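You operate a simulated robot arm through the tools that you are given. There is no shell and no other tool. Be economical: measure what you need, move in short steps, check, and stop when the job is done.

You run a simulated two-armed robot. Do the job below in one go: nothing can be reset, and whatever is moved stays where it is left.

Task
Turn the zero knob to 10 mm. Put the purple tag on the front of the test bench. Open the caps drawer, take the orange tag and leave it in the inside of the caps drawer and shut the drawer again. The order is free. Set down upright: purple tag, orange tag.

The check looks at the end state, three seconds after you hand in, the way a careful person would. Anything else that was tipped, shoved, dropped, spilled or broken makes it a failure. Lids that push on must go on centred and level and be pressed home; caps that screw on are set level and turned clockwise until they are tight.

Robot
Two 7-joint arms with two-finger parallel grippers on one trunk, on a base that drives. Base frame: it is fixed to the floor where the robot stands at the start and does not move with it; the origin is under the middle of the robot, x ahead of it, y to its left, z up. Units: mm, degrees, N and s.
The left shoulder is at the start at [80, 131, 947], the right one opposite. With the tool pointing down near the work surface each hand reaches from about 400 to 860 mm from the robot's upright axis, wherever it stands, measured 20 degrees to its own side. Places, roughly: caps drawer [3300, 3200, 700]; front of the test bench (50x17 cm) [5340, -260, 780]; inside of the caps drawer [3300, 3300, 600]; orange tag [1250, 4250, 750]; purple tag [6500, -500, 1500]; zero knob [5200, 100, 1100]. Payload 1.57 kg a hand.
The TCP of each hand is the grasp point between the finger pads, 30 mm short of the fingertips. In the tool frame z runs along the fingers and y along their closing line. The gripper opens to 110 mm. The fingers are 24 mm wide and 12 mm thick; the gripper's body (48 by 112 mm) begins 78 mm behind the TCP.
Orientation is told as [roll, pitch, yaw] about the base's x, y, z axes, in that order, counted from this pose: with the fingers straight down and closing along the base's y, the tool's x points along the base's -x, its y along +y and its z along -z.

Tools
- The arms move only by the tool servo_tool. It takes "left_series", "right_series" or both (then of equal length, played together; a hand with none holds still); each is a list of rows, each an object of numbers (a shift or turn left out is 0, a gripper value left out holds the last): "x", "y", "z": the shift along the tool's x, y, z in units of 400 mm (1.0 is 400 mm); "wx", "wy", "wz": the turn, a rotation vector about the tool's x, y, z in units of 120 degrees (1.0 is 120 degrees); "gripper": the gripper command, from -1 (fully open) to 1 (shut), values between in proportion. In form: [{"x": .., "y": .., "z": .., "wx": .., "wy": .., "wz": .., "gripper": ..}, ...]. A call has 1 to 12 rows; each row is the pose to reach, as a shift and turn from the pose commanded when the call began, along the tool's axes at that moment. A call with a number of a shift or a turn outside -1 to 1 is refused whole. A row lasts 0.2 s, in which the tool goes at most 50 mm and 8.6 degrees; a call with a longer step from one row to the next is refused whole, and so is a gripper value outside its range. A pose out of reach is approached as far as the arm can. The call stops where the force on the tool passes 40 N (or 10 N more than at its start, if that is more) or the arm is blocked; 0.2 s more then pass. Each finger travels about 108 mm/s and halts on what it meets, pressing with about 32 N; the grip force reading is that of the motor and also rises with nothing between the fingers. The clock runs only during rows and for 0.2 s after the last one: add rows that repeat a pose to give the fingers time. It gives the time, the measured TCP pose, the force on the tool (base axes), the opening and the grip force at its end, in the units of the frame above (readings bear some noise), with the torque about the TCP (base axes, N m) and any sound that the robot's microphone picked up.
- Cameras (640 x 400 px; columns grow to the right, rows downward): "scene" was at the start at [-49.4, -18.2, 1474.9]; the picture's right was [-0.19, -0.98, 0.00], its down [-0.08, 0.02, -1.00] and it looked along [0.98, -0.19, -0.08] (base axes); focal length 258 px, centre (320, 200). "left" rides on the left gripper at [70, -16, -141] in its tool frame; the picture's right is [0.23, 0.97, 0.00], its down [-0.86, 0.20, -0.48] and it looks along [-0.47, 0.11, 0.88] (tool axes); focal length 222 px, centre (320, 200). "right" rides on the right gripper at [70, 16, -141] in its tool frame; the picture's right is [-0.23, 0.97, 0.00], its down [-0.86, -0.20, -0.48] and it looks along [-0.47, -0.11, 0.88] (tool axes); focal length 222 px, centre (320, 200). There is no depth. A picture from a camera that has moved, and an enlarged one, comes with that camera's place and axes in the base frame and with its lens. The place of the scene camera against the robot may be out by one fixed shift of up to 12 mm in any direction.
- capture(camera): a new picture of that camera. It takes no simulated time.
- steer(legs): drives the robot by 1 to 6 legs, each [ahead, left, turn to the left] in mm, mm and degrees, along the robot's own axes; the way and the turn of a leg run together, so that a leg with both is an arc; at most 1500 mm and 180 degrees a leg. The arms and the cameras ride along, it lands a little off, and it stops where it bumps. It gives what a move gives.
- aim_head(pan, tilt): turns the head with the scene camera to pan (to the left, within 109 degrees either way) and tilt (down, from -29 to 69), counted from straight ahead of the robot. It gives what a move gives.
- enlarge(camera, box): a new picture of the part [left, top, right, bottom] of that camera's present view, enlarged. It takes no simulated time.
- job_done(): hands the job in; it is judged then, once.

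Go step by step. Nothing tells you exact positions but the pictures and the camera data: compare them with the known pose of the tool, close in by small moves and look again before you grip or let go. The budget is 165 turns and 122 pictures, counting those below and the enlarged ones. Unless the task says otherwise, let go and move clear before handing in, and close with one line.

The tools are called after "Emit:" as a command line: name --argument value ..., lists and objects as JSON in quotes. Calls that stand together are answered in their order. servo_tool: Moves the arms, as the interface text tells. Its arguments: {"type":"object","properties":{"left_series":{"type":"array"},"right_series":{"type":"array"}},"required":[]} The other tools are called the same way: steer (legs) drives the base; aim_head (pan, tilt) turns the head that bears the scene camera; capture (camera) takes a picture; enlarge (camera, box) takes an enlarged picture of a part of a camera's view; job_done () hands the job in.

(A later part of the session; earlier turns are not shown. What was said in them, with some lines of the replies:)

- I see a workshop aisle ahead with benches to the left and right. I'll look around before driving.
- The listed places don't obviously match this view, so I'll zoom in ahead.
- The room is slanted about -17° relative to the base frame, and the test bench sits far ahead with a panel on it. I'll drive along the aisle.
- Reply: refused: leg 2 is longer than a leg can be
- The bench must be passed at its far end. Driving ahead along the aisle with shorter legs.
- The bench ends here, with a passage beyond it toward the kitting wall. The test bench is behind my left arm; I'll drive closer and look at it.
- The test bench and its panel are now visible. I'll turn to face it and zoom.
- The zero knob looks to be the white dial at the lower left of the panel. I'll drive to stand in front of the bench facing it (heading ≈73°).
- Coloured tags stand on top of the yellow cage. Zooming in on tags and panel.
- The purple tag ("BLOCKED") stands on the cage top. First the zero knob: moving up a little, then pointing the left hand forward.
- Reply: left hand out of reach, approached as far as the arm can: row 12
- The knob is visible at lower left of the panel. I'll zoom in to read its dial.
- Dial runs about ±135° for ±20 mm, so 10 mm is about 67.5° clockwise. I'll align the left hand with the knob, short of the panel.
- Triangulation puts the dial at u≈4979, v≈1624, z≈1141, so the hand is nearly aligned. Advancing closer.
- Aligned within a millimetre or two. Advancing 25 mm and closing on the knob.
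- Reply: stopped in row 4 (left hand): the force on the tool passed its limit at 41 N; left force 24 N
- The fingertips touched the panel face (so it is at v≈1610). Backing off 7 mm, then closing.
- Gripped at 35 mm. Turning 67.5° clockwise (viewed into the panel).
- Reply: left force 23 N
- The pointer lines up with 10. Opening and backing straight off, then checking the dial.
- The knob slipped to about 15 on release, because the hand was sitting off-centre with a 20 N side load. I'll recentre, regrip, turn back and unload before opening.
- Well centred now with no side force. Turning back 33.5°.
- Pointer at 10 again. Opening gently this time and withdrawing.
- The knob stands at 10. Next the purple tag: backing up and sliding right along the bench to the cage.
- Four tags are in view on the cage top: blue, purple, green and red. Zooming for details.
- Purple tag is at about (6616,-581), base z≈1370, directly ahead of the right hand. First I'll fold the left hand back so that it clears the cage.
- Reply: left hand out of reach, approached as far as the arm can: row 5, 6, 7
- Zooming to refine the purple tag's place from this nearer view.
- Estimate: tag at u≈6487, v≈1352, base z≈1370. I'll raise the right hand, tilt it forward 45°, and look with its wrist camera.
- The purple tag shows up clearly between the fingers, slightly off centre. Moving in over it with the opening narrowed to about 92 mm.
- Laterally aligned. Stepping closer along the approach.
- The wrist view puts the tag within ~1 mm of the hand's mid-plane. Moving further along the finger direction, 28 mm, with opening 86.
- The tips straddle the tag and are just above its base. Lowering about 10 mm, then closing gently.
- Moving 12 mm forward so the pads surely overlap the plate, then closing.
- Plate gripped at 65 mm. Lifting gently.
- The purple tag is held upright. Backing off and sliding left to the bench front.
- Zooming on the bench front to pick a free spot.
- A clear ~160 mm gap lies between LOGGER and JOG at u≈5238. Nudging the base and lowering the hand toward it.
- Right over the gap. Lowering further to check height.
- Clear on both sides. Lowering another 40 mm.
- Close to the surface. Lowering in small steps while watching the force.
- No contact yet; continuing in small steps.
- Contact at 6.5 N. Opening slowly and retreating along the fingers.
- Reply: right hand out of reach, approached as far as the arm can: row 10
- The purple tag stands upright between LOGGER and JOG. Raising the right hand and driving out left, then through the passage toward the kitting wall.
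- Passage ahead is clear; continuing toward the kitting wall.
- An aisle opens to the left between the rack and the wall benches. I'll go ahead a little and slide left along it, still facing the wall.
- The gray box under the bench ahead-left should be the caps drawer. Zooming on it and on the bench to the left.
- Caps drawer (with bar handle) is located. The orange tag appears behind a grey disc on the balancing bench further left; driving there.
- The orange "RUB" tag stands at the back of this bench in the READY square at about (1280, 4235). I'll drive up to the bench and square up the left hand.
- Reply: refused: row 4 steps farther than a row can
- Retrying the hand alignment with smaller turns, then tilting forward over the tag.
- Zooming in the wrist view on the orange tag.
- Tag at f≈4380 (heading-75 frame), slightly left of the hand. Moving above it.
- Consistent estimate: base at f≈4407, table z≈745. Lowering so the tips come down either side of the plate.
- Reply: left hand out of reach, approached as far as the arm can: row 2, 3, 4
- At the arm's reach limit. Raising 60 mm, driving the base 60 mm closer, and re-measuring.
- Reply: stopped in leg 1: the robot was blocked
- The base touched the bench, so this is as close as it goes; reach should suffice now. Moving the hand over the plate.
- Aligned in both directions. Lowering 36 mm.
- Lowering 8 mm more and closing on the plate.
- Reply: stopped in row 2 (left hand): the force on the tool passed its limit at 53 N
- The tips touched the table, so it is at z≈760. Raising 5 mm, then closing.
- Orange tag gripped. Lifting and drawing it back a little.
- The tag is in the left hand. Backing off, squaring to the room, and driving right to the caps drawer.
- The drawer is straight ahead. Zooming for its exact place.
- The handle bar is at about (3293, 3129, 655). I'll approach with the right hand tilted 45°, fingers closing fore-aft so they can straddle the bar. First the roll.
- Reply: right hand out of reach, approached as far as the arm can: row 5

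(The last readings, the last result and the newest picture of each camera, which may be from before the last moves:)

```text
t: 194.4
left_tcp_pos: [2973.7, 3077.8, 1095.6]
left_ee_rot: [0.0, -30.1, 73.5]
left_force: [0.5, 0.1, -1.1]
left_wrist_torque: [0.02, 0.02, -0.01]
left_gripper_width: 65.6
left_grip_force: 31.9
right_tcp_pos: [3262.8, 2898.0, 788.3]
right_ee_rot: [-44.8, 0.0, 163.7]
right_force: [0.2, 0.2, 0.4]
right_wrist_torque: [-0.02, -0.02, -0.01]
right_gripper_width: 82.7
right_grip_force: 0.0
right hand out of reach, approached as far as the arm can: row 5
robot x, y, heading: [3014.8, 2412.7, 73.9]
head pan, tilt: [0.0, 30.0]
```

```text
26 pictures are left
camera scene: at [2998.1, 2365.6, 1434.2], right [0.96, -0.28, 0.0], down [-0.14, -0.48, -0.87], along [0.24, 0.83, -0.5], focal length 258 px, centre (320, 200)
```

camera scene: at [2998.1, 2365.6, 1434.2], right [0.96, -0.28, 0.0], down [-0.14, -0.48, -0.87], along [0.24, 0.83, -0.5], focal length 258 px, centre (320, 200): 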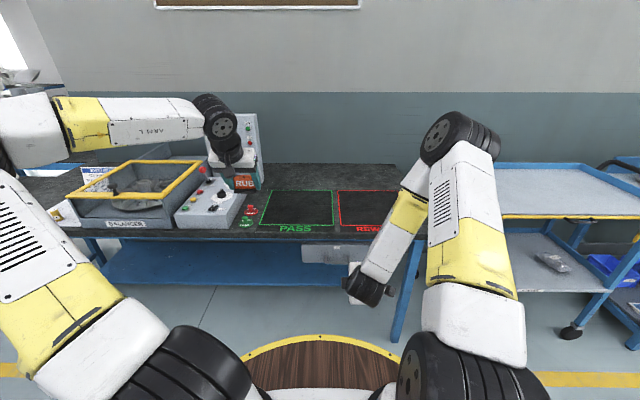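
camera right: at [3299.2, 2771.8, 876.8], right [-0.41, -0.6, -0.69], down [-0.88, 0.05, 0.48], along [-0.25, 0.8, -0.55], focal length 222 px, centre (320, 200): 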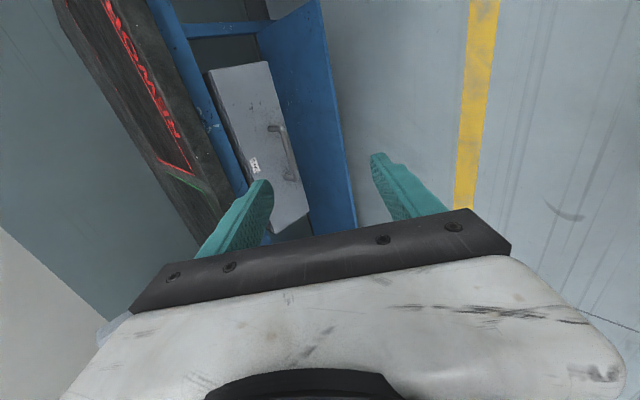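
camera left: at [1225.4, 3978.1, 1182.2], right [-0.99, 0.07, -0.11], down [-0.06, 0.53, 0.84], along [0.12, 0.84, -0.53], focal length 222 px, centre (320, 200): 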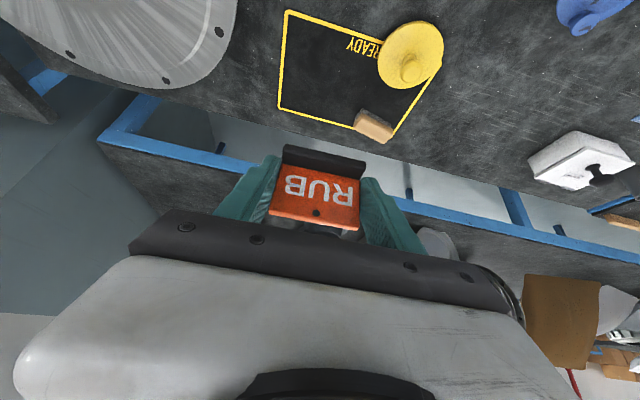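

The wrist and scene views agree: bar at about f=3926, z=660. Moving to a pre-grasp point with 40 mm opening.

Emit:
servo_tool --right_series '[{"x": -0.016, "y": -0.036, "z": 0.087, "gripper": 0.27}, {"x": -0.032, "y": -0.071, "z": 0.174}, {"x": -0.048, "y": -0.107, "z": 0.261}, {"x": -0.064, "y": -0.142, "z": 0.348}, {"x": -0.08, "y": -0.178, "z": 0.436}, {"x": -0.08, "y": -0.178, "z": 0.436}]'

Emit:
capture --camera "right"

```text
t: 195.8
left_tcp_pos: [2975.2, 3078.2, 1095.7]
left_ee_rot: [0.0, -30.1, 73.6]
left_force: [0.5, 0.9, -1.5]
left_wrist_torque: [-0.02, -0.02, -0.01]
left_gripper_width: 65.2
left_grip_force: 32.1
right_tcp_pos: [3279.6, 3074.9, 716.7]
right_ee_rot: [-44.7, 0.0, 163.8]
right_force: [-0.3, 0.0, -0.7]
right_wrist_torque: [-0.01, -0.02, 0.02]
right_gripper_width: 40.1
right_grip_force: 0.2
robot x, y, heading: [3016.2, 2412.6, 73.4]
head pan, tilt: [0.0, 30.0]
```

```text
25 pictures are left
camera right: at [3315.9, 2948.6, 805.1], right [-0.41, -0.6, -0.69], down [-0.88, 0.05, 0.48], along [-0.25, 0.8, -0.55], focal length 222 px, centre (320, 200)
```

right: 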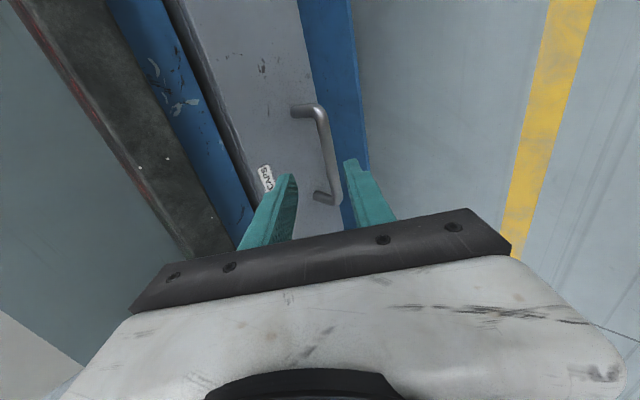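

The bar sits about 10 mm toward the lower finger. Correcting and sliding in over the bar.

Emit:
servo_tool --right_series '[{"y": 0.026, "z": 0.03}, {"y": 0.026, "z": 0.08}, {"y": 0.026, "z": 0.13}, {"y": 0.026, "z": 0.17}, {"y": 0.026, "z": 0.17}]'

Emit:
enlarge --camera "right" --box '[240, 80, 420, 220]'

```text
t: 196.8
left_tcp_pos: [2975.2, 3077.0, 1097.5]
left_ee_rot: [0.0, -30.0, 73.5]
left_force: [0.2, 0.3, -0.4]
left_wrist_torque: [0.01, 0.0, 0.02]
left_gripper_width: 65.5
left_grip_force: 31.7
right_tcp_pos: [3290.5, 3106.1, 662.8]
right_ee_rot: [-44.9, 0.0, 163.7]
right_force: [-2.5, -10.6, 9.7]
right_wrist_torque: [0.37, -0.19, -0.15]
right_gripper_width: 39.4
right_grip_force: 0.1
robot x, y, heading: [3011.2, 2417.1, 73.5]
head pan, tilt: [0.0, 30.0]
stopped in row 5 (right hand): the force on the tool passed its limit at 55 N (the readings are from after the stop); the commanded pose is now the measured one
```

```text
2.86 times, centred on (330, 150) of right
camera zoom: at [3327.1, 2980.9, 751.9], right [-0.41, -0.6, -0.69], down [-0.88, 0.05, 0.48], along [-0.25, 0.8, -0.55], focal length 635 px, centre (291, 343)
```

zoom: 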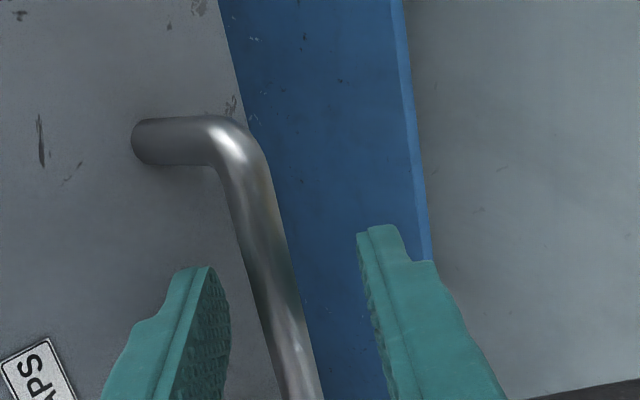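

The upper finger just touched the drawer face and the bar lies between the fingers. Backing off 4 mm and closing.

Emit:
servo_tool --right_series '[{"z": -0.01}, {"z": -0.01, "gripper": 0.5}, {"z": -0.01, "gripper": 0.65}, {"z": -0.01, "gripper": 0.8}, {"z": -0.01, "gripper": 1}, {"z": -0.01, "gripper": 1}]'

Emit:
enlarge --camera "right" --box '[240, 80, 420, 220]'

```text
t: 198.2
left_tcp_pos: [2974.3, 3077.8, 1095.2]
left_ee_rot: [0.0, -30.1, 73.6]
left_force: [0.3, 0.0, -0.9]
left_wrist_torque: [-0.04, 0.01, -0.03]
left_gripper_width: 65.4
left_grip_force: 31.6
right_tcp_pos: [3290.3, 3107.2, 667.3]
right_ee_rot: [-45.0, 0.0, 163.5]
right_force: [0.8, 2.6, 12.1]
right_wrist_torque: [0.24, 0.46, -0.51]
right_gripper_width: 11.8
right_grip_force: 29.0
robot x, y, heading: [3013.4, 2411.1, 73.5]
head pan, tilt: [0.0, 30.0]
```

```text
2.86 times, centred on (330, 150) of right
camera zoom: at [3326.8, 2979.6, 755.7], right [-0.41, -0.6, -0.69], down [-0.88, 0.05, 0.48], along [-0.25, 0.8, -0.54], focal length 635 px, centre (291, 343)
```

zoom: 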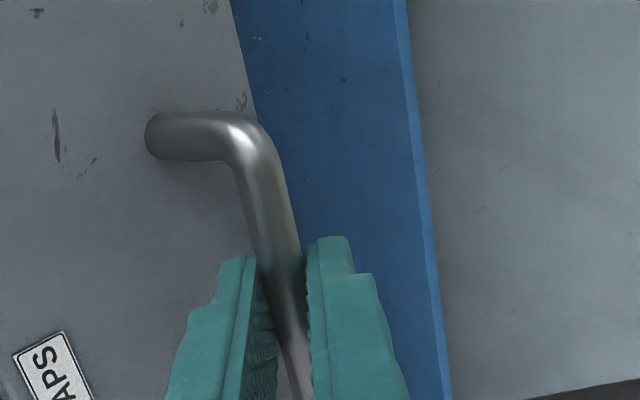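

Bar gripped (11.8 mm). Pulling the drawer by driving back.

Emit:
steer --legs '[[-120, 0, 0]]'

Emit:
capture --camera "scene"

```text
t: 199.4
left_tcp_pos: [2940.7, 2966.1, 1096.0]
left_ee_rot: [0.1, -30.2, 73.6]
left_force: [0.1, 0.4, -0.2]
left_wrist_torque: [-0.01, 0.04, -0.01]
left_gripper_width: 65.5
left_grip_force: 31.9
right_tcp_pos: [3255.7, 2994.0, 667.1]
right_ee_rot: [-44.9, 0.0, 163.8]
right_force: [-10.9, 3.4, 22.2]
right_wrist_torque: [0.42, 0.74, -0.13]
right_gripper_width: 11.9
right_grip_force: 29.0
robot x, y, heading: [2977.5, 2302.0, 73.5]
head pan, tilt: [0.0, 30.0]
```

```text
22 pictures are left
camera scene: at [2964.6, 2252.6, 1434.2], right [0.96, -0.28, 0.0], down [-0.14, -0.48, -0.87], along [0.24, 0.83, -0.5], focal length 258 px, centre (320, 200)
```

scene: 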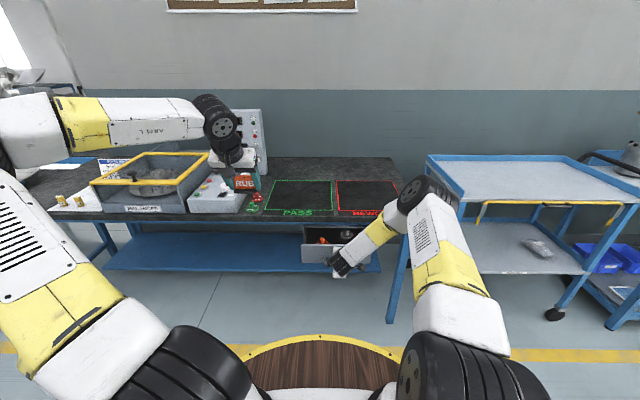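

The drawer is opening, and there are objects inside. Pulling another 110 mm.

Emit:
steer --legs '[[-110, 0, 0]]'

Emit:
enlarge --camera "scene" --box '[270, 205, 398, 285]'

```text
t: 200.6
left_tcp_pos: [2910.7, 2861.2, 1094.1]
left_ee_rot: [0.1, -30.1, 73.4]
left_force: [-0.6, 0.5, -0.3]
left_wrist_torque: [-0.01, -0.02, 0.01]
left_gripper_width: 65.2
left_grip_force: 31.6
right_tcp_pos: [3222.7, 2888.5, 667.4]
right_ee_rot: [-44.9, -0.2, 163.9]
right_force: [-14.0, 5.2, 6.7]
right_wrist_torque: [0.35, 0.82, -0.14]
right_gripper_width: 11.6
right_grip_force: 29.1
robot x, y, heading: [2948.6, 2195.8, 73.8]
head pan, tilt: [0.0, 30.0]
```

```text
5.00 times, centred on (334, 245) of scene
camera zoom: at [2933.7, 2147.6, 1434.2], right [0.96, -0.28, 0.0], down [-0.14, -0.48, -0.87], along [0.24, 0.83, -0.5], focal length 1289 px, centre (250, -25)
```

zoom: 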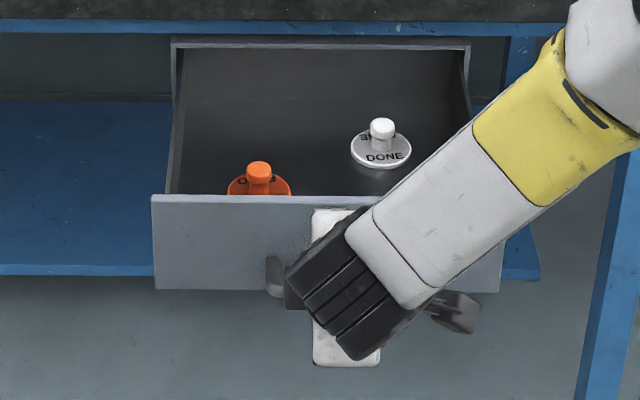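

The drawer is open about 230 mm, with an orange cap front-left and a white cap right. The free spot is back-left. Releasing the handle and raising the right hand clear.

Emit:
servo_tool --right_series '[{"gripper": 0.6}, {"gripper": 0.3}, {"gripper": 0.27}, {"z": -0.05}, {"z": -0.12}, {"z": -0.21}, {"z": -0.3}, {"y": -0.08, "z": -0.38}, {"y": -0.16, "z": -0.46}, {"y": -0.24, "z": -0.54}, {"y": -0.32, "z": -0.62}, {"y": -0.4, "z": -0.7}]'

Emit:
servo_tool --right_series '[{"x": 0.05, "y": -0.07, "z": -0.07}, {"x": 0.1, "y": -0.14, "z": -0.14}, {"x": 0.15, "y": -0.21, "z": -0.21}, {"x": 0.2, "y": -0.28, "z": -0.28}, {"x": 0.25, "y": -0.35, "z": -0.35}, {"x": 0.3, "y": -0.4, "z": -0.4}]'

Emit:
capture --camera "scene"

```text
t: 203.2
left_tcp_pos: [2911.6, 2859.8, 1096.1]
left_ee_rot: [0.0, -30.0, 73.5]
left_force: [0.2, 0.1, -0.5]
left_wrist_torque: [0.0, -0.01, 0.0]
left_gripper_width: 65.6
left_grip_force: 32.0
right_tcp_pos: [3200.3, 2808.2, 978.2]
right_ee_rot: [-44.8, -0.2, 164.1]
right_force: [0.8, -0.1, 0.6]
right_wrist_torque: [-0.03, 0.05, 0.0]
right_gripper_width: 40.1
right_grip_force: 0.1
robot x, y, heading: [2947.4, 2193.5, 73.7]
head pan, tilt: [0.0, 30.0]
```

```text
t: 204.6
left_tcp_pos: [2911.0, 2860.4, 1096.2]
left_ee_rot: [0.0, -30.2, 73.5]
left_force: [0.6, 0.1, -0.6]
left_wrist_torque: [-0.04, -0.02, -0.01]
left_gripper_width: 65.1
left_grip_force: 32.2
right_tcp_pos: [3318.3, 2773.3, 1207.2]
right_ee_rot: [-44.8, -0.2, 164.0]
right_force: [-1.4, 0.3, 0.3]
right_wrist_torque: [-0.02, 0.03, 0.02]
right_gripper_width: 40.4
right_grip_force: 0.1
robot x, y, heading: [2946.5, 2195.7, 73.8]
head pan, tilt: [0.0, 30.0]
```

```text
20 pictures are left
camera scene: at [2934.1, 2147.9, 1434.2], right [0.96, -0.28, 0.0], down [-0.14, -0.48, -0.87], along [0.24, 0.83, -0.5], focal length 258 px, centre (320, 200)
```

scene: 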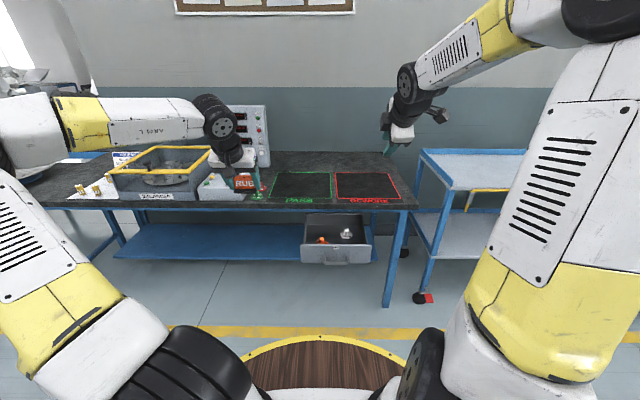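

Driving in to bring the left hand over the open drawer.

Emit:
steer --legs '[[255, -130, 0]]'

Emit:
aim_head --pan 5 --tilt 40

Emit:
capture --camera "scene"

Emit:
capture --camera "left"

```text
t: 206.6
left_tcp_pos: [3107.2, 3068.5, 1095.4]
left_ee_rot: [0.1, -30.1, 73.4]
left_force: [0.0, -0.7, -0.6]
left_wrist_torque: [0.04, 0.0, -0.01]
left_gripper_width: 65.6
left_grip_force: 31.9
right_tcp_pos: [3514.6, 2982.3, 1206.1]
right_ee_rot: [-44.9, -0.2, 163.9]
right_force: [0.7, 0.3, -0.4]
right_wrist_torque: [0.0, 0.03, 0.02]
right_gripper_width: 40.2
right_grip_force: 0.2
robot x, y, heading: [3143.2, 2407.3, 73.7]
head pan, tilt: [0.0, 30.0]
```

```text
t: 207.3
left_tcp_pos: [3107.1, 3068.8, 1095.5]
left_ee_rot: [0.0, -30.1, 73.5]
left_force: [-0.5, 0.4, -0.7]
left_wrist_torque: [0.01, -0.02, -0.01]
left_gripper_width: 65.2
left_grip_force: 32.0
right_tcp_pos: [3513.7, 2982.3, 1205.1]
right_ee_rot: [-45.0, -0.1, 163.9]
right_force: [0.5, -0.1, 0.6]
right_wrist_torque: [-0.03, 0.01, 0.01]
right_gripper_width: 40.4
right_grip_force: 0.1
robot x, y, heading: [3144.8, 2405.1, 73.7]
head pan, tilt: [5.0, 40.0]
```

```text
19 pictures are left
camera scene: at [3120.9, 2353.4, 1418.9], right [0.98, -0.2, 0.0], down [-0.13, -0.63, -0.77], along [0.15, 0.75, -0.64], focal length 258 px, centre (320, 200)
```

scene: 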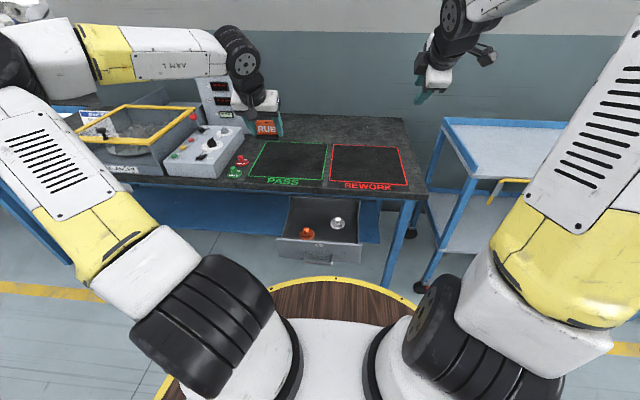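

```text
18 pictures are left
camera left: at [3084.5, 2937.9, 1181.6], right [-0.99, 0.09, -0.11], down [-0.05, 0.54, 0.84], along [0.14, 0.84, -0.53], focal length 222 px, centre (320, 200)
```

left: 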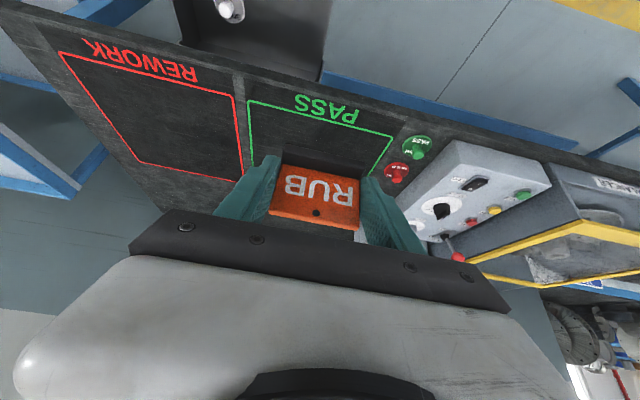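

Zooming on the open drawer to fix positions.

Emit:
enlarge --camera "scene" --box '[265, 185, 377, 269]'

```text
4.76 times, centred on (321, 227) of scene
camera zoom: at [3120.9, 2353.4, 1418.9], right [0.98, -0.2, 0.0], down [-0.13, -0.63, -0.77], along [0.15, 0.75, -0.64], focal length 1228 px, centre (315, 71)
```

zoom: 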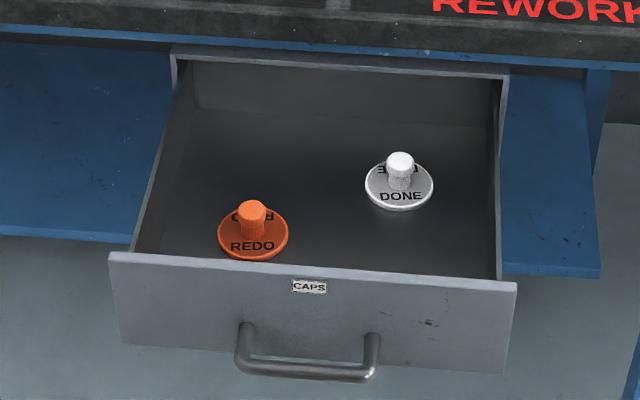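

Drawer floor runs to f≈3996, and the caps are where I estimated them. Moving the tag over the free back-left area and lowering to just above the rim.

Emit:
servo_tool --left_series '[{"x": -0.064, "y": -0.077, "z": 0.037}, {"x": -0.128, "y": -0.153, "z": 0.074}, {"x": -0.1925, "y": -0.23, "z": 0.111}, {"x": -0.14, "y": -0.23, "z": 0.202}, {"x": -0.0875, "y": -0.23, "z": 0.293}, {"x": -0.035, "y": -0.23, "z": 0.384}, {"x": 0.0175, "y": -0.23, "z": 0.475}, {"x": 0.07, "y": -0.23, "z": 0.566}, {"x": 0.1225, "y": -0.23, "z": 0.657}, {"x": 0.176, "y": -0.23, "z": 0.75}, {"x": 0.176, "y": -0.23, "z": 0.75}]'

Emit:
enlarge --camera "scene" --box '[245, 165, 405, 265]'

Emit:
capture --camera "left"

```text
t: 209.7
left_tcp_pos: [3182.0, 3113.2, 807.8]
left_ee_rot: [-0.1, -30.2, 73.5]
left_force: [0.2, -0.3, -1.0]
left_wrist_torque: [-0.03, 0.0, -0.02]
left_gripper_width: 65.4
left_grip_force: 31.4
left hand out of reach, approached as far as the arm can: row 2, 3, 4, 5, 6, 7, 8, 9, 10, 11
right_tcp_pos: [3513.9, 2981.7, 1205.8]
right_ee_rot: [-44.8, -0.2, 163.9]
right_force: [-0.7, -0.3, -0.8]
right_wrist_torque: [0.02, 0.02, 0.0]
right_gripper_width: 40.0
right_grip_force: 0.0
robot x, y, heading: [3144.7, 2404.8, 73.6]
head pan, tilt: [5.0, 40.0]
```

```text
4.00 times, centred on (325, 215) of scene
camera zoom: at [3120.9, 2353.3, 1418.9], right [0.98, -0.2, 0.0], down [-0.13, -0.63, -0.77], along [0.15, 0.75, -0.64], focal length 1031 px, centre (300, 140)
```

zoom: 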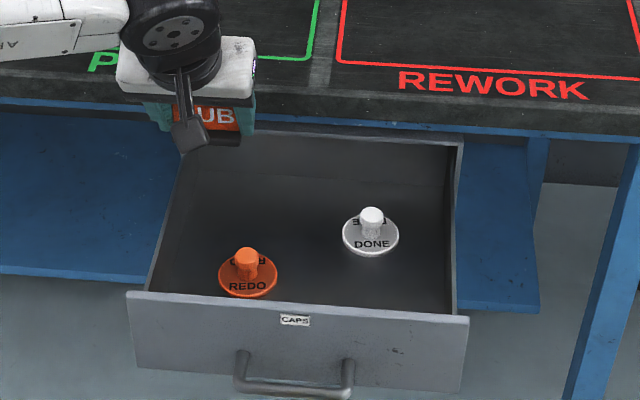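

```text
15 pictures are left
camera left: at [3159.2, 2982.1, 894.7], right [-0.99, 0.09, -0.12], down [-0.05, 0.53, 0.84], along [0.14, 0.84, -0.52], focal length 222 px, centre (320, 200)
```

left: 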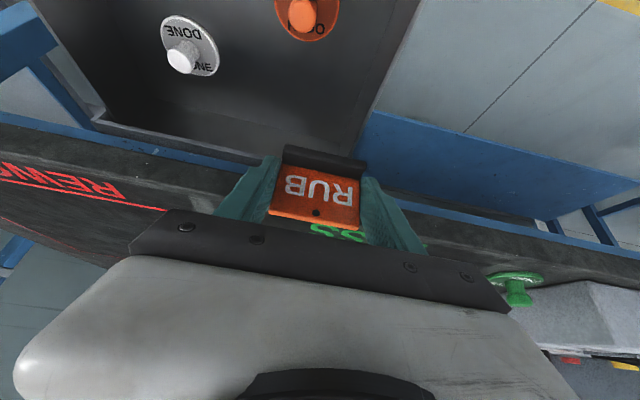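

Reach ran out. Raising and pulling back a little, then driving 75 mm closer.

Emit:
servo_tool --left_series '[{"x": -0.05, "z": -0.086}, {"x": -0.1, "z": -0.173}, {"x": -0.035, "z": -0.21}, {"x": 0.03, "z": -0.248}, {"x": 0.03, "z": -0.248}]'

Emit:
steer --legs '[[75, -15, 0]]'

```text
t: 210.9
left_tcp_pos: [3164.1, 3054.4, 890.1]
left_ee_rot: [-0.1, -30.1, 73.5]
left_force: [0.6, 1.1, -1.1]
left_wrist_torque: [0.02, 0.0, 0.0]
left_gripper_width: 65.3
left_grip_force: 31.7
right_tcp_pos: [3513.9, 2982.8, 1205.6]
right_ee_rot: [-44.9, -0.2, 163.9]
right_force: [-0.4, 0.0, -1.2]
right_wrist_torque: [0.02, -0.01, 0.01]
right_gripper_width: 40.0
right_grip_force: 0.1
robot x, y, heading: [3142.3, 2405.2, 73.4]
head pan, tilt: [5.0, 40.0]
```

```text
t: 211.9
left_tcp_pos: [3197.9, 3122.2, 890.6]
left_ee_rot: [0.0, -30.1, 73.4]
left_force: [0.1, 0.3, -0.3]
left_wrist_torque: [-0.04, -0.05, -0.01]
left_gripper_width: 65.3
left_grip_force: 32.0
right_tcp_pos: [3550.0, 3050.0, 1206.6]
right_ee_rot: [-44.9, -0.3, 163.8]
right_force: [0.2, 0.1, -1.0]
right_wrist_torque: [-0.01, 0.0, -0.01]
right_gripper_width: 40.3
right_grip_force: 0.0
robot x, y, heading: [3180.9, 2473.7, 73.7]
head pan, tilt: [5.0, 40.0]
```

Now lowering to z≈780 over the spot.

Emit:
servo_tool --left_series '[{"x": 0.01, "y": -0.025, "z": 0.03}, {"x": 0.05, "y": -0.05, "z": 0.12}, {"x": 0.116, "y": -0.05, "z": 0.225}, {"x": 0.116, "y": -0.05, "z": 0.25}, {"x": 0.116, "y": -0.05, "z": 0.25}]'

Emit:
capture --camera "left"

Emit:
enlarge --camera "scene" --box '[245, 185, 405, 285]'

```text
t: 213.1
left_tcp_pos: [3221.0, 3125.0, 780.4]
left_ee_rot: [0.0, -30.1, 73.5]
left_force: [-0.4, 0.6, -0.3]
left_wrist_torque: [-0.01, 0.0, 0.03]
left_gripper_width: 65.3
left_grip_force: 31.8
right_tcp_pos: [3549.8, 3050.9, 1205.0]
right_ee_rot: [-44.8, -0.2, 163.8]
right_force: [-0.5, 0.0, -0.3]
right_wrist_torque: [-0.01, 0.02, 0.03]
right_gripper_width: 40.4
right_grip_force: 0.1
robot x, y, heading: [3179.9, 2472.1, 73.6]
head pan, tilt: [5.0, 40.0]
```

```text
14 pictures are left
camera left: at [3199.1, 2993.9, 866.0], right [-0.99, 0.09, -0.11], down [-0.05, 0.54, 0.84], along [0.14, 0.84, -0.53], focal length 222 px, centre (320, 200)
```

left: 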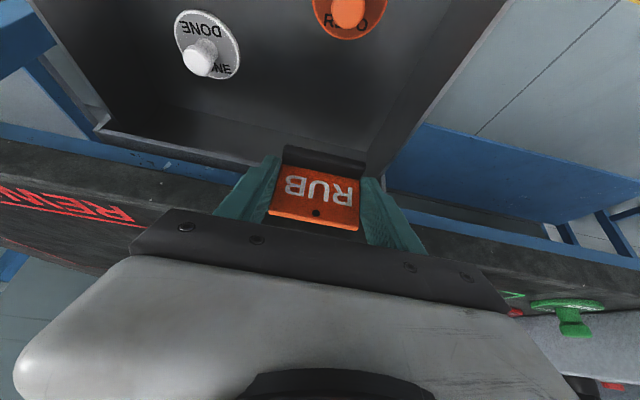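

```text
4.00 times, centred on (325, 235) of scene
camera zoom: at [3156.7, 2421.4, 1418.9], right [0.98, -0.2, 0.0], down [-0.13, -0.63, -0.77], along [0.15, 0.75, -0.64], focal length 1031 px, centre (300, 60)
```

zoom: 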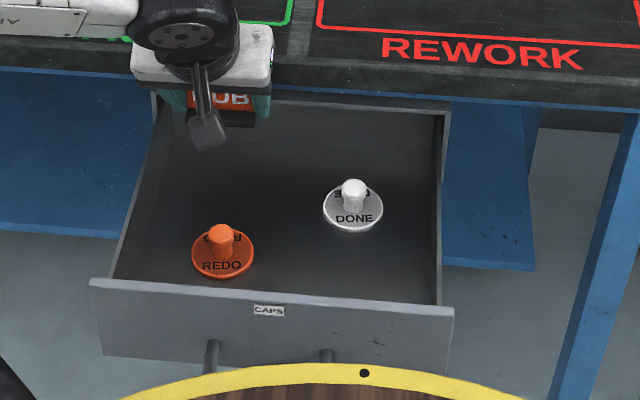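

Positions look right. Lowering into the drawer to z≈685 and checking.

Emit:
servo_tool --left_series '[{"x": 0.05, "z": 0.05}, {"x": 0.09, "z": 0.115}, {"x": 0.12, "z": 0.165}, {"x": 0.14, "z": 0.2}, {"x": 0.14, "z": 0.2}]'

Emit:
capture --camera "left"

Emit:
enlarge --camera "scene" --box '[245, 185, 405, 285]'

```text
t: 214.3
left_tcp_pos: [3196.6, 3113.7, 696.1]
left_ee_rot: [0.0, -30.1, 73.5]
left_force: [2.0, 0.4, -0.7]
left_wrist_torque: [-0.02, 0.03, -0.03]
left_gripper_width: 65.4
left_grip_force: 32.2
left hand out of reach, approached as far as the arm can: row 2, 3, 4, 5
right_tcp_pos: [3549.6, 3050.9, 1206.4]
right_ee_rot: [-44.9, -0.2, 164.0]
right_force: [0.5, 0.2, -1.4]
right_wrist_torque: [0.01, 0.01, 0.03]
right_gripper_width: 40.4
right_grip_force: 0.1
robot x, y, heading: [3176.5, 2475.0, 73.6]
head pan, tilt: [5.0, 40.0]
```

```text
12 pictures are left
camera left: at [3173.7, 2982.4, 781.9], right [-0.99, 0.09, -0.12], down [-0.05, 0.54, 0.84], along [0.14, 0.84, -0.53], focal length 222 px, centre (320, 200)
```

left: 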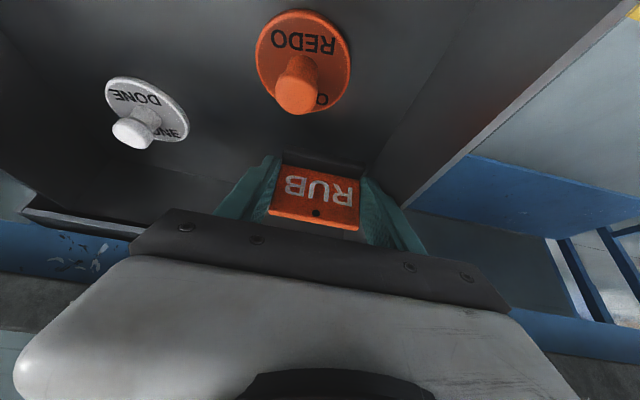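

```text
4.00 times, centred on (325, 235) of scene
camera zoom: at [3156.8, 2421.5, 1418.9], right [0.98, -0.2, 0.0], down [-0.13, -0.63, -0.77], along [0.15, 0.75, -0.64], focal length 1031 px, centre (300, 60)
```

zoom: 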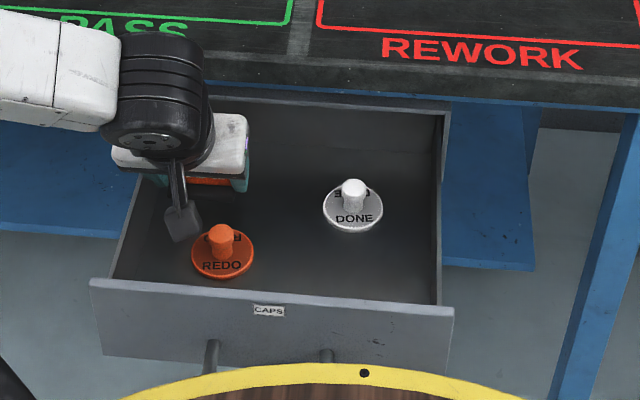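

The limit is the arm reaching too far across to the right. Raising out, shifting the base 80 mm right, and re-approaching with the hand further to its own side.

Emit:
servo_tool --left_series '[{"x": -0.03, "z": -0.052}, {"x": -0.075, "z": -0.13}, {"x": -0.13, "z": -0.225}, {"x": -0.15, "z": -0.26}, {"x": -0.15, "z": -0.26}]'

Emit:
steer --legs '[[0, -85, 0]]'

```text
t: 215.5
left_tcp_pos: [3195.7, 3112.9, 817.4]
left_ee_rot: [0.0, -30.0, 73.4]
left_force: [-0.2, 0.7, -1.0]
left_wrist_torque: [-0.01, 0.0, 0.01]
left_gripper_width: 65.0
left_grip_force: 32.0
right_tcp_pos: [3548.9, 3050.2, 1205.1]
right_ee_rot: [-44.9, -0.2, 163.9]
right_force: [-0.3, -0.6, -0.3]
right_wrist_torque: [0.01, 0.0, -0.01]
right_gripper_width: 40.2
right_grip_force: 0.1
robot x, y, heading: [3176.9, 2473.2, 73.7]
head pan, tilt: [5.0, 40.0]
```

```text
t: 216.6
left_tcp_pos: [3276.9, 3089.2, 817.3]
left_ee_rot: [0.0, -30.1, 73.5]
left_force: [0.1, -0.4, 0.7]
left_wrist_torque: [-0.01, -0.05, -0.03]
left_gripper_width: 65.3
left_grip_force: 32.2
right_tcp_pos: [3631.2, 3026.4, 1205.7]
right_ee_rot: [-44.8, -0.2, 163.9]
right_force: [-0.2, -1.0, 0.4]
right_wrist_torque: [0.03, -0.01, -0.01]
right_gripper_width: 40.2
right_grip_force: 0.0
robot x, y, heading: [3256.1, 2450.8, 73.9]
head pan, tilt: [5.0, 40.0]
```

Repositioning over the spot and lowering again.

Emit:
servo_tool --left_series '[{"x": -0.018, "y": 0.08, "z": 0.01}, {"x": -0.037, "y": 0.16, "z": 0.021}, {"x": 0.01, "y": 0.16, "z": 0.103}, {"x": 0.06, "y": 0.16, "z": 0.189}, {"x": 0.109, "y": 0.16, "z": 0.274}, {"x": 0.109, "y": 0.16, "z": 0.274}]'

Emit:
capture --camera "left"

```text
t: 218.0
left_tcp_pos: [3219.7, 3125.5, 701.0]
left_ee_rot: [-0.1, -30.1, 73.5]
left_force: [-0.4, 0.1, -0.7]
left_wrist_torque: [-0.05, 0.0, 0.03]
left_gripper_width: 65.4
left_grip_force: 32.1
right_tcp_pos: [3631.7, 3026.1, 1205.1]
right_ee_rot: [-45.0, -0.1, 163.9]
right_force: [0.8, 0.4, -0.1]
right_wrist_torque: [-0.03, -0.03, 0.01]
right_gripper_width: 40.4
right_grip_force: 0.0
robot x, y, heading: [3261.9, 2448.2, 73.7]
head pan, tilt: [5.0, 40.0]
```

```text
10 pictures are left
camera left: at [3197.2, 2993.9, 787.6], right [-0.99, 0.09, -0.11], down [-0.05, 0.54, 0.84], along [0.14, 0.84, -0.53], focal length 222 px, centre (320, 200)
```

left: 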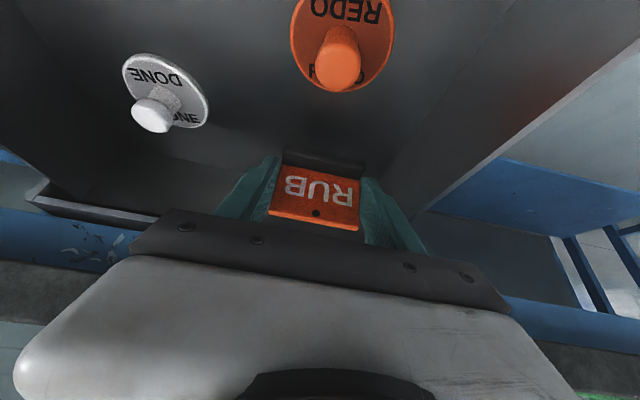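

On target and clear of both caps. Lowering in small steps until contact.

Emit:
servo_tool --left_series '[{"x": 0.0125, "z": 0.0217}, {"x": 0.025, "z": 0.0433}, {"x": 0.0325, "z": 0.0563}, {"x": 0.0325, "z": 0.0563}]'

Emit:
servo_tool --left_series '[{"x": 0.0035, "z": 0.006}, {"x": 0.007, "z": 0.012}, {"x": 0.007, "z": 0.012}]'

```text
t: 219.0
left_tcp_pos: [3220.0, 3124.7, 675.0]
left_ee_rot: [-0.1, -30.0, 73.6]
left_force: [0.4, 0.3, -1.0]
left_wrist_torque: [-0.01, -0.01, -0.01]
left_gripper_width: 65.0
left_grip_force: 32.8
right_tcp_pos: [3631.5, 3026.4, 1205.8]
right_ee_rot: [-44.9, -0.2, 163.8]
right_force: [-0.1, 0.3, 0.3]
right_wrist_torque: [-0.03, 0.01, 0.02]
right_gripper_width: 40.5
right_grip_force: 0.1
robot x, y, heading: [3261.4, 2445.9, 73.7]
head pan, tilt: [5.0, 40.0]
```

```text
t: 219.8
left_tcp_pos: [3220.9, 3124.8, 672.7]
left_ee_rot: [0.1, -30.3, 73.4]
left_force: [-4.7, 2.6, 31.7]
left_wrist_torque: [0.28, -0.18, 0.06]
left_gripper_width: 65.6
left_grip_force: 32.4
right_tcp_pos: [3631.7, 3025.3, 1206.2]
right_ee_rot: [-45.0, -0.2, 163.9]
right_force: [0.4, 0.2, 0.7]
right_wrist_torque: [-0.04, 0.0, 0.0]
right_gripper_width: 40.1
right_grip_force: 0.0
robot x, y, heading: [3260.3, 2450.5, 73.5]
head pan, tilt: [5.0, 40.0]
```

Firm contact with the drawer floor. Easing up 3 mm, opening slowly, and lifting out vertically.

Emit:
servo_tool --left_series '[{"x": -0.0037, "z": -0.0065}, {"x": -0.0037, "z": -0.0065, "gripper": -0.15}, {"x": -0.0037, "z": -0.0065, "gripper": -0.25}, {"x": -0.0037, "z": -0.0065, "gripper": -0.38}, {"x": -0.0037, "z": -0.0065, "gripper": -0.4}, {"x": -0.0037, "z": -0.0065, "gripper": -0.4}, {"x": -0.03, "z": -0.05}, {"x": -0.08, "z": -0.13}, {"x": -0.13, "z": -0.22}, {"x": -0.18, "z": -0.31}, {"x": -0.23, "z": -0.4}, {"x": -0.28, "z": -0.485}]'

Emit:
enlarge --camera "scene" --box '[215, 185, 375, 285]'

```text
t: 222.4
left_tcp_pos: [3220.6, 3122.1, 894.3]
left_ee_rot: [0.0, -30.1, 73.4]
left_force: [-0.5, 0.3, -0.9]
left_wrist_torque: [0.01, -0.02, -0.02]
left_gripper_width: 77.0
left_grip_force: 0.1
right_tcp_pos: [3630.5, 3027.1, 1205.3]
right_ee_rot: [-45.0, -0.2, 164.0]
right_force: [-0.1, -0.1, 0.3]
right_wrist_torque: [0.0, 0.02, -0.02]
right_gripper_width: 40.3
right_grip_force: 0.0
robot x, y, heading: [3257.3, 2444.1, 73.5]
head pan, tilt: [5.0, 40.0]
```

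```text
4.00 times, centred on (295, 235) of scene
camera zoom: at [3238.3, 2397.8, 1418.9], right [0.98, -0.2, 0.0], down [-0.13, -0.63, -0.77], along [0.15, 0.75, -0.64], focal length 1031 px, centre (420, 60)
```

zoom: 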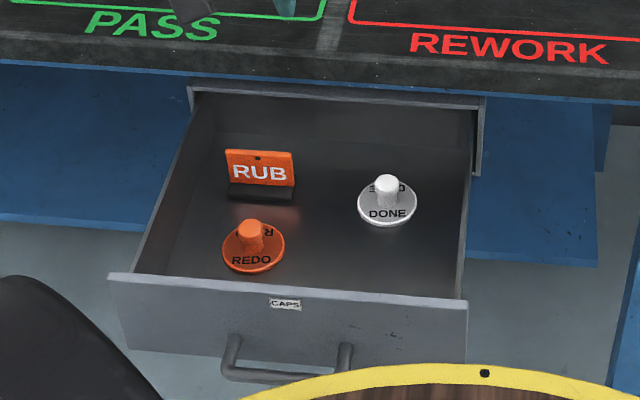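

The orange tag stands upright in the drawer. Next I close the drawer by pushing its face with the closed right fingers. First back off, shift left, and bring both hands into place.

Emit:
servo_tool --left_series '[{"x": -0.06, "z": -0.104}, {"x": -0.12, "z": -0.208}, {"x": -0.18, "z": -0.312}, {"x": -0.25, "z": -0.433}, {"x": -0.14, "z": -0.49}, {"x": -0.0335, "z": -0.558}]' --right_series '[{"gripper": 0.6}, {"gripper": 1}, {"gripper": 1}, {"gripper": 1}, {"gripper": 1}, {"gripper": 1}]'

Emit:
steer --legs '[[-230, 0, 0], [0, 230, 0]]'

Emit:
servo_tool --right_series '[{"x": -0.025, "y": 0.08, "z": 0.067}, {"x": -0.05, "y": 0.161, "z": 0.135}, {"x": -0.076, "y": 0.242, "z": 0.202}, {"x": -0.101, "y": 0.322, "z": 0.269}, {"x": -0.126, "y": 0.403, "z": 0.337}, {"x": -0.151, "y": 0.483, "z": 0.404}, {"x": -0.176, "y": 0.564, "z": 0.471}, {"x": -0.202, "y": 0.645, "z": 0.539}, {"x": -0.227, "y": 0.725, "z": 0.606}, {"x": -0.252, "y": 0.806, "z": 0.673}, {"x": -0.277, "y": 0.886, "z": 0.741}, {"x": -0.3025, "y": 0.967, "z": 0.808}]'

Emit:
enlarge --camera "scene" --box '[240, 165, 400, 265]'

```text
refused: row 4 steps farther than a row can; nothing moved
```

```text
t: 225.5
left_tcp_pos: [2935.0, 2964.1, 894.4]
left_ee_rot: [0.0, -30.1, 73.5]
left_force: [1.1, 0.2, 0.4]
left_wrist_torque: [0.02, -0.02, 0.02]
left_gripper_width: 77.0
left_grip_force: 0.0
right_tcp_pos: [3345.4, 2868.6, 1205.8]
right_ee_rot: [-45.0, -0.2, 163.9]
right_force: [-0.2, 0.2, -0.3]
right_wrist_torque: [0.0, 0.01, -0.01]
right_gripper_width: 39.9
right_grip_force: 0.2
robot x, y, heading: [2971.7, 2290.8, 73.5]
head pan, tilt: [5.0, 40.0]
```

```text
t: 228.1
left_tcp_pos: [2935.1, 2963.9, 894.7]
left_ee_rot: [-0.1, -30.1, 73.5]
left_force: [0.6, -0.1, 0.0]
left_wrist_torque: [0.02, 0.01, 0.0]
left_gripper_width: 77.0
left_grip_force: 0.1
right_tcp_pos: [3213.4, 2859.2, 705.4]
right_ee_rot: [-44.9, -0.2, 164.0]
right_force: [0.3, 0.3, -0.6]
right_wrist_torque: [0.01, 0.01, 0.04]
right_gripper_width: 40.3
right_grip_force: 0.1
robot x, y, heading: [2974.9, 2290.9, 73.8]
head pan, tilt: [5.0, 40.0]
```

```text
4.00 times, centred on (320, 215) of scene
camera zoom: at [2952.5, 2239.7, 1418.9], right [0.98, -0.2, 0.0], down [-0.13, -0.63, -0.77], along [0.15, 0.75, -0.64], focal length 1031 px, centre (320, 140)
```

zoom: 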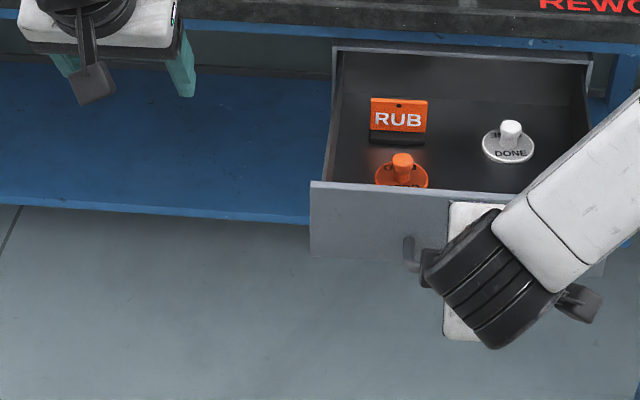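

Left hand still needs raising (that call was refused). Doing it now while closing the right fingers.

Emit:
servo_tool --left_series '[{"x": -0.06, "z": -0.1}, {"x": -0.12, "z": -0.2}, {"x": -0.18, "z": -0.3}, {"x": -0.24, "z": -0.4}, {"x": -0.14, "z": -0.45}, {"x": -0.04, "z": -0.5}]' --right_series '[{"gripper": 0.6}, {"gripper": 1}, {"gripper": 1}, {"gripper": 1}, {"gripper": 1}, {"gripper": 1}]'

Emit:
steer --legs '[[100, 0, 0]]'

Emit:
enlarge --camera "scene" --box '[240, 165, 400, 265]'

```text
t: 229.5
left_tcp_pos: [2911.8, 2880.5, 1075.5]
left_ee_rot: [0.1, -30.1, 73.3]
left_force: [0.0, 0.6, 0.1]
left_wrist_torque: [-0.02, 0.01, 0.01]
left_gripper_width: 77.1
left_grip_force: 0.1
right_tcp_pos: [3215.8, 2859.5, 705.1]
right_ee_rot: [-44.9, -0.2, 163.9]
right_force: [-0.3, 0.0, 0.3]
right_wrist_torque: [0.02, 0.01, -0.01]
right_gripper_width: 0.2
right_grip_force: 21.1
robot x, y, heading: [2973.9, 2291.5, 73.6]
head pan, tilt: [5.0, 40.0]
```

```text
t: 230.6
left_tcp_pos: [2939.1, 2975.0, 1075.2]
left_ee_rot: [0.0, -30.1, 73.7]
left_force: [0.4, 0.7, -0.5]
left_wrist_torque: [-0.01, -0.01, 0.01]
left_gripper_width: 76.7
left_grip_force: 0.1
right_tcp_pos: [3240.4, 2954.1, 706.2]
right_ee_rot: [-44.9, -0.2, 164.0]
right_force: [-0.6, -0.9, -0.9]
right_wrist_torque: [-0.01, -0.01, 0.0]
right_gripper_width: 0.0
right_grip_force: 20.9
robot x, y, heading: [2999.2, 2388.4, 73.8]
head pan, tilt: [5.0, 40.0]
```

```text
4.00 times, centred on (320, 215) of scene
camera zoom: at [2980.5, 2335.1, 1418.9], right [0.98, -0.2, 0.0], down [-0.13, -0.63, -0.77], along [0.15, 0.75, -0.64], focal length 1031 px, centre (320, 140)
```

zoom: 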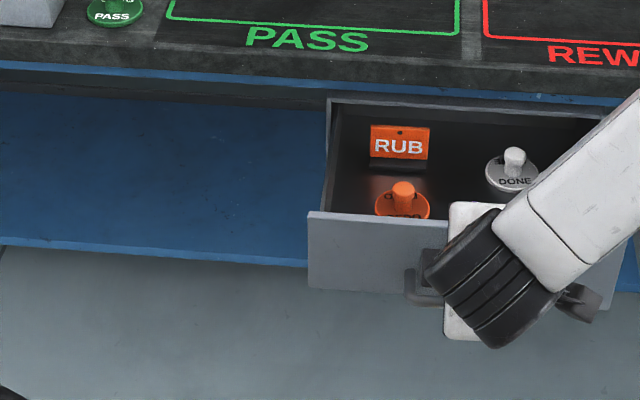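

The drawer is sliding shut smoothly and the tag is still upright. Continuing.

Emit:
steer --legs '[[150, 0, 0]]'

Emit:
enlarge --camera "scene" --box '[240, 165, 400, 265]'

```text
t: 232.0
left_tcp_pos: [2982.2, 3122.6, 1076.2]
left_ee_rot: [0.0, -30.1, 73.6]
left_force: [0.5, 0.1, -0.9]
left_wrist_torque: [-0.03, 0.0, -0.04]
left_gripper_width: 76.8
left_grip_force: 0.1
right_tcp_pos: [3284.3, 3102.4, 705.1]
right_ee_rot: [-44.9, -0.2, 164.0]
right_force: [0.1, -0.1, 0.3]
right_wrist_torque: [-0.01, -0.01, 0.0]
right_gripper_width: 0.0
right_grip_force: 21.5
robot x, y, heading: [3049.5, 2533.4, 73.8]
head pan, tilt: [5.0, 40.0]
```

```text
4.00 times, centred on (320, 215) of scene
camera zoom: at [3023.2, 2481.5, 1418.9], right [0.98, -0.2, 0.0], down [-0.13, -0.63, -0.77], along [0.15, 0.75, -0.64], focal length 1031 px, centre (320, 140)
```

zoom: 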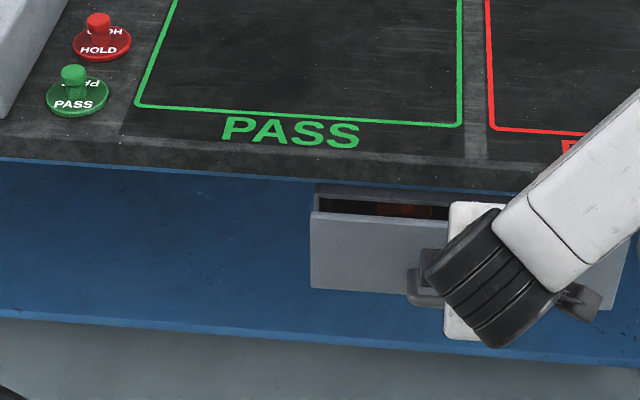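

Only about 30 mm left. Pushing the rest with the arm in fine steps until the force rises.

Emit:
servo_tool --right_series '[{"y": -0.009, "z": 0.009}, {"y": -0.018, "z": 0.018}, {"y": -0.027, "z": 0.027}, {"y": -0.036, "z": 0.036}, {"y": -0.045, "z": 0.045}, {"y": -0.054, "z": 0.054}, {"y": -0.063, "z": 0.063}, {"y": -0.072, "z": 0.072}]'

Emit:
enlarge --camera "scene" --box '[240, 165, 400, 265]'

```text
t: 233.4
left_tcp_pos: [2981.4, 3120.6, 1075.5]
left_ee_rot: [0.0, -30.1, 73.5]
left_force: [-0.4, -0.5, 0.0]
left_wrist_torque: [0.01, 0.02, -0.03]
left_gripper_width: 77.1
left_grip_force: 0.1
right_tcp_pos: [3290.1, 3125.0, 705.4]
right_ee_rot: [-44.5, -0.1, 163.9]
right_force: [-2.1, -13.8, 12.5]
right_wrist_torque: [0.09, -0.21, -0.23]
right_gripper_width: 0.1
right_grip_force: 20.9
robot x, y, heading: [3049.3, 2531.6, 73.7]
head pan, tilt: [5.0, 40.0]
stopped in row 6 (right hand): the force on the tool passed its limit at 48 N (the readings are from after the stop); the commanded pose is now the measured one
```

```text
4.00 times, centred on (320, 215) of scene
camera zoom: at [3022.9, 2480.2, 1418.8], right [0.98, -0.2, 0.0], down [-0.13, -0.63, -0.77], along [0.15, 0.75, -0.64], focal length 1031 px, centre (320, 140)
```

zoom: 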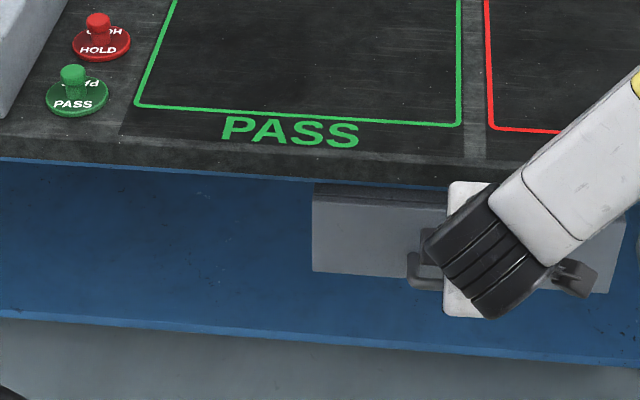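

The drawer reached its stop. Withdrawing the right hand, backing away, and comparing with the original closed look.

Emit:
servo_tool --right_series '[{"z": -0.08}, {"z": -0.16}, {"z": -0.24}, {"z": -0.32}, {"y": -0.08, "z": -0.4}, {"y": -0.16, "z": -0.48}, {"y": -0.24, "z": -0.56}, {"y": -0.32, "z": -0.64}]'

Emit:
steer --legs '[[-240, 0, 0]]'

Emit:
aim_head --pan 0 --tilt 30

Emit:
enlarge --camera "scene" --box '[270, 200, 398, 280]'

```text
t: 235.2
left_tcp_pos: [2981.4, 3121.7, 1074.9]
left_ee_rot: [-0.1, -30.1, 73.7]
left_force: [0.5, 0.3, 0.2]
left_wrist_torque: [-0.03, 0.01, 0.03]
left_gripper_width: 77.1
left_grip_force: 0.1
right_tcp_pos: [3265.2, 3040.9, 977.4]
right_ee_rot: [-44.5, -0.4, 164.1]
right_force: [-1.1, 0.7, 0.2]
right_wrist_torque: [0.02, -0.02, 0.01]
right_gripper_width: 0.0
right_grip_force: 21.5
robot x, y, heading: [3046.9, 2535.4, 73.6]
head pan, tilt: [5.0, 40.0]
```

```text
t: 236.9
left_tcp_pos: [2913.7, 2892.1, 1075.3]
left_ee_rot: [-0.1, -30.2, 73.8]
left_force: [-0.1, 0.1, -0.3]
left_wrist_torque: [-0.01, -0.03, 0.03]
left_gripper_width: 77.0
left_grip_force: 0.0
right_tcp_pos: [3197.2, 2812.8, 976.8]
right_ee_rot: [-44.5, -0.2, 164.2]
right_force: [-0.4, -0.9, 0.7]
right_wrist_torque: [0.01, 0.02, 0.02]
right_gripper_width: 0.0
right_grip_force: 21.0
robot x, y, heading: [2983.7, 2303.7, 73.9]
head pan, tilt: [5.0, 40.0]
```

```text
t: 237.7
left_tcp_pos: [2912.3, 2892.5, 1076.4]
left_ee_rot: [0.0, -30.1, 73.8]
left_force: [0.2, -0.1, -0.1]
left_wrist_torque: [-0.02, -0.01, 0.0]
left_gripper_width: 76.9
left_grip_force: 0.0
right_tcp_pos: [3196.5, 2812.4, 975.6]
right_ee_rot: [-44.4, -0.1, 164.2]
right_force: [-0.5, 0.0, 0.1]
right_wrist_torque: [-0.02, 0.01, -0.01]
right_gripper_width: 0.2
right_grip_force: 21.4
robot x, y, heading: [2979.9, 2300.4, 73.6]
head pan, tilt: [0.0, 30.0]
```

```text
5.00 times, centred on (334, 240) of scene
camera zoom: at [2965.4, 2255.2, 1434.2], right [0.96, -0.28, 0.0], down [-0.14, -0.48, -0.87], along [0.24, 0.83, -0.5], focal length 1289 px, centre (250, 0)
```

zoom: 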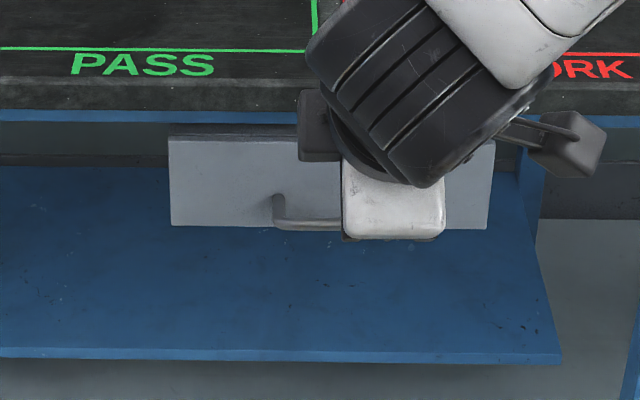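

The drawer face sits flush as it did at the start, both hands are clear, the zero knob reads 10 and the purple tag stands on the bench front. Handing in.

Emit:
job_done

```text
The job is handed in.
```

I handed the job in. The zero knob is at 10 mm, the purple tag stands upright on the front of the test bench, and the orange tag was upright inside the caps drawer when I pushed it shut to its stop. The base lightly bumped the balancing bench once, with no visible effect.
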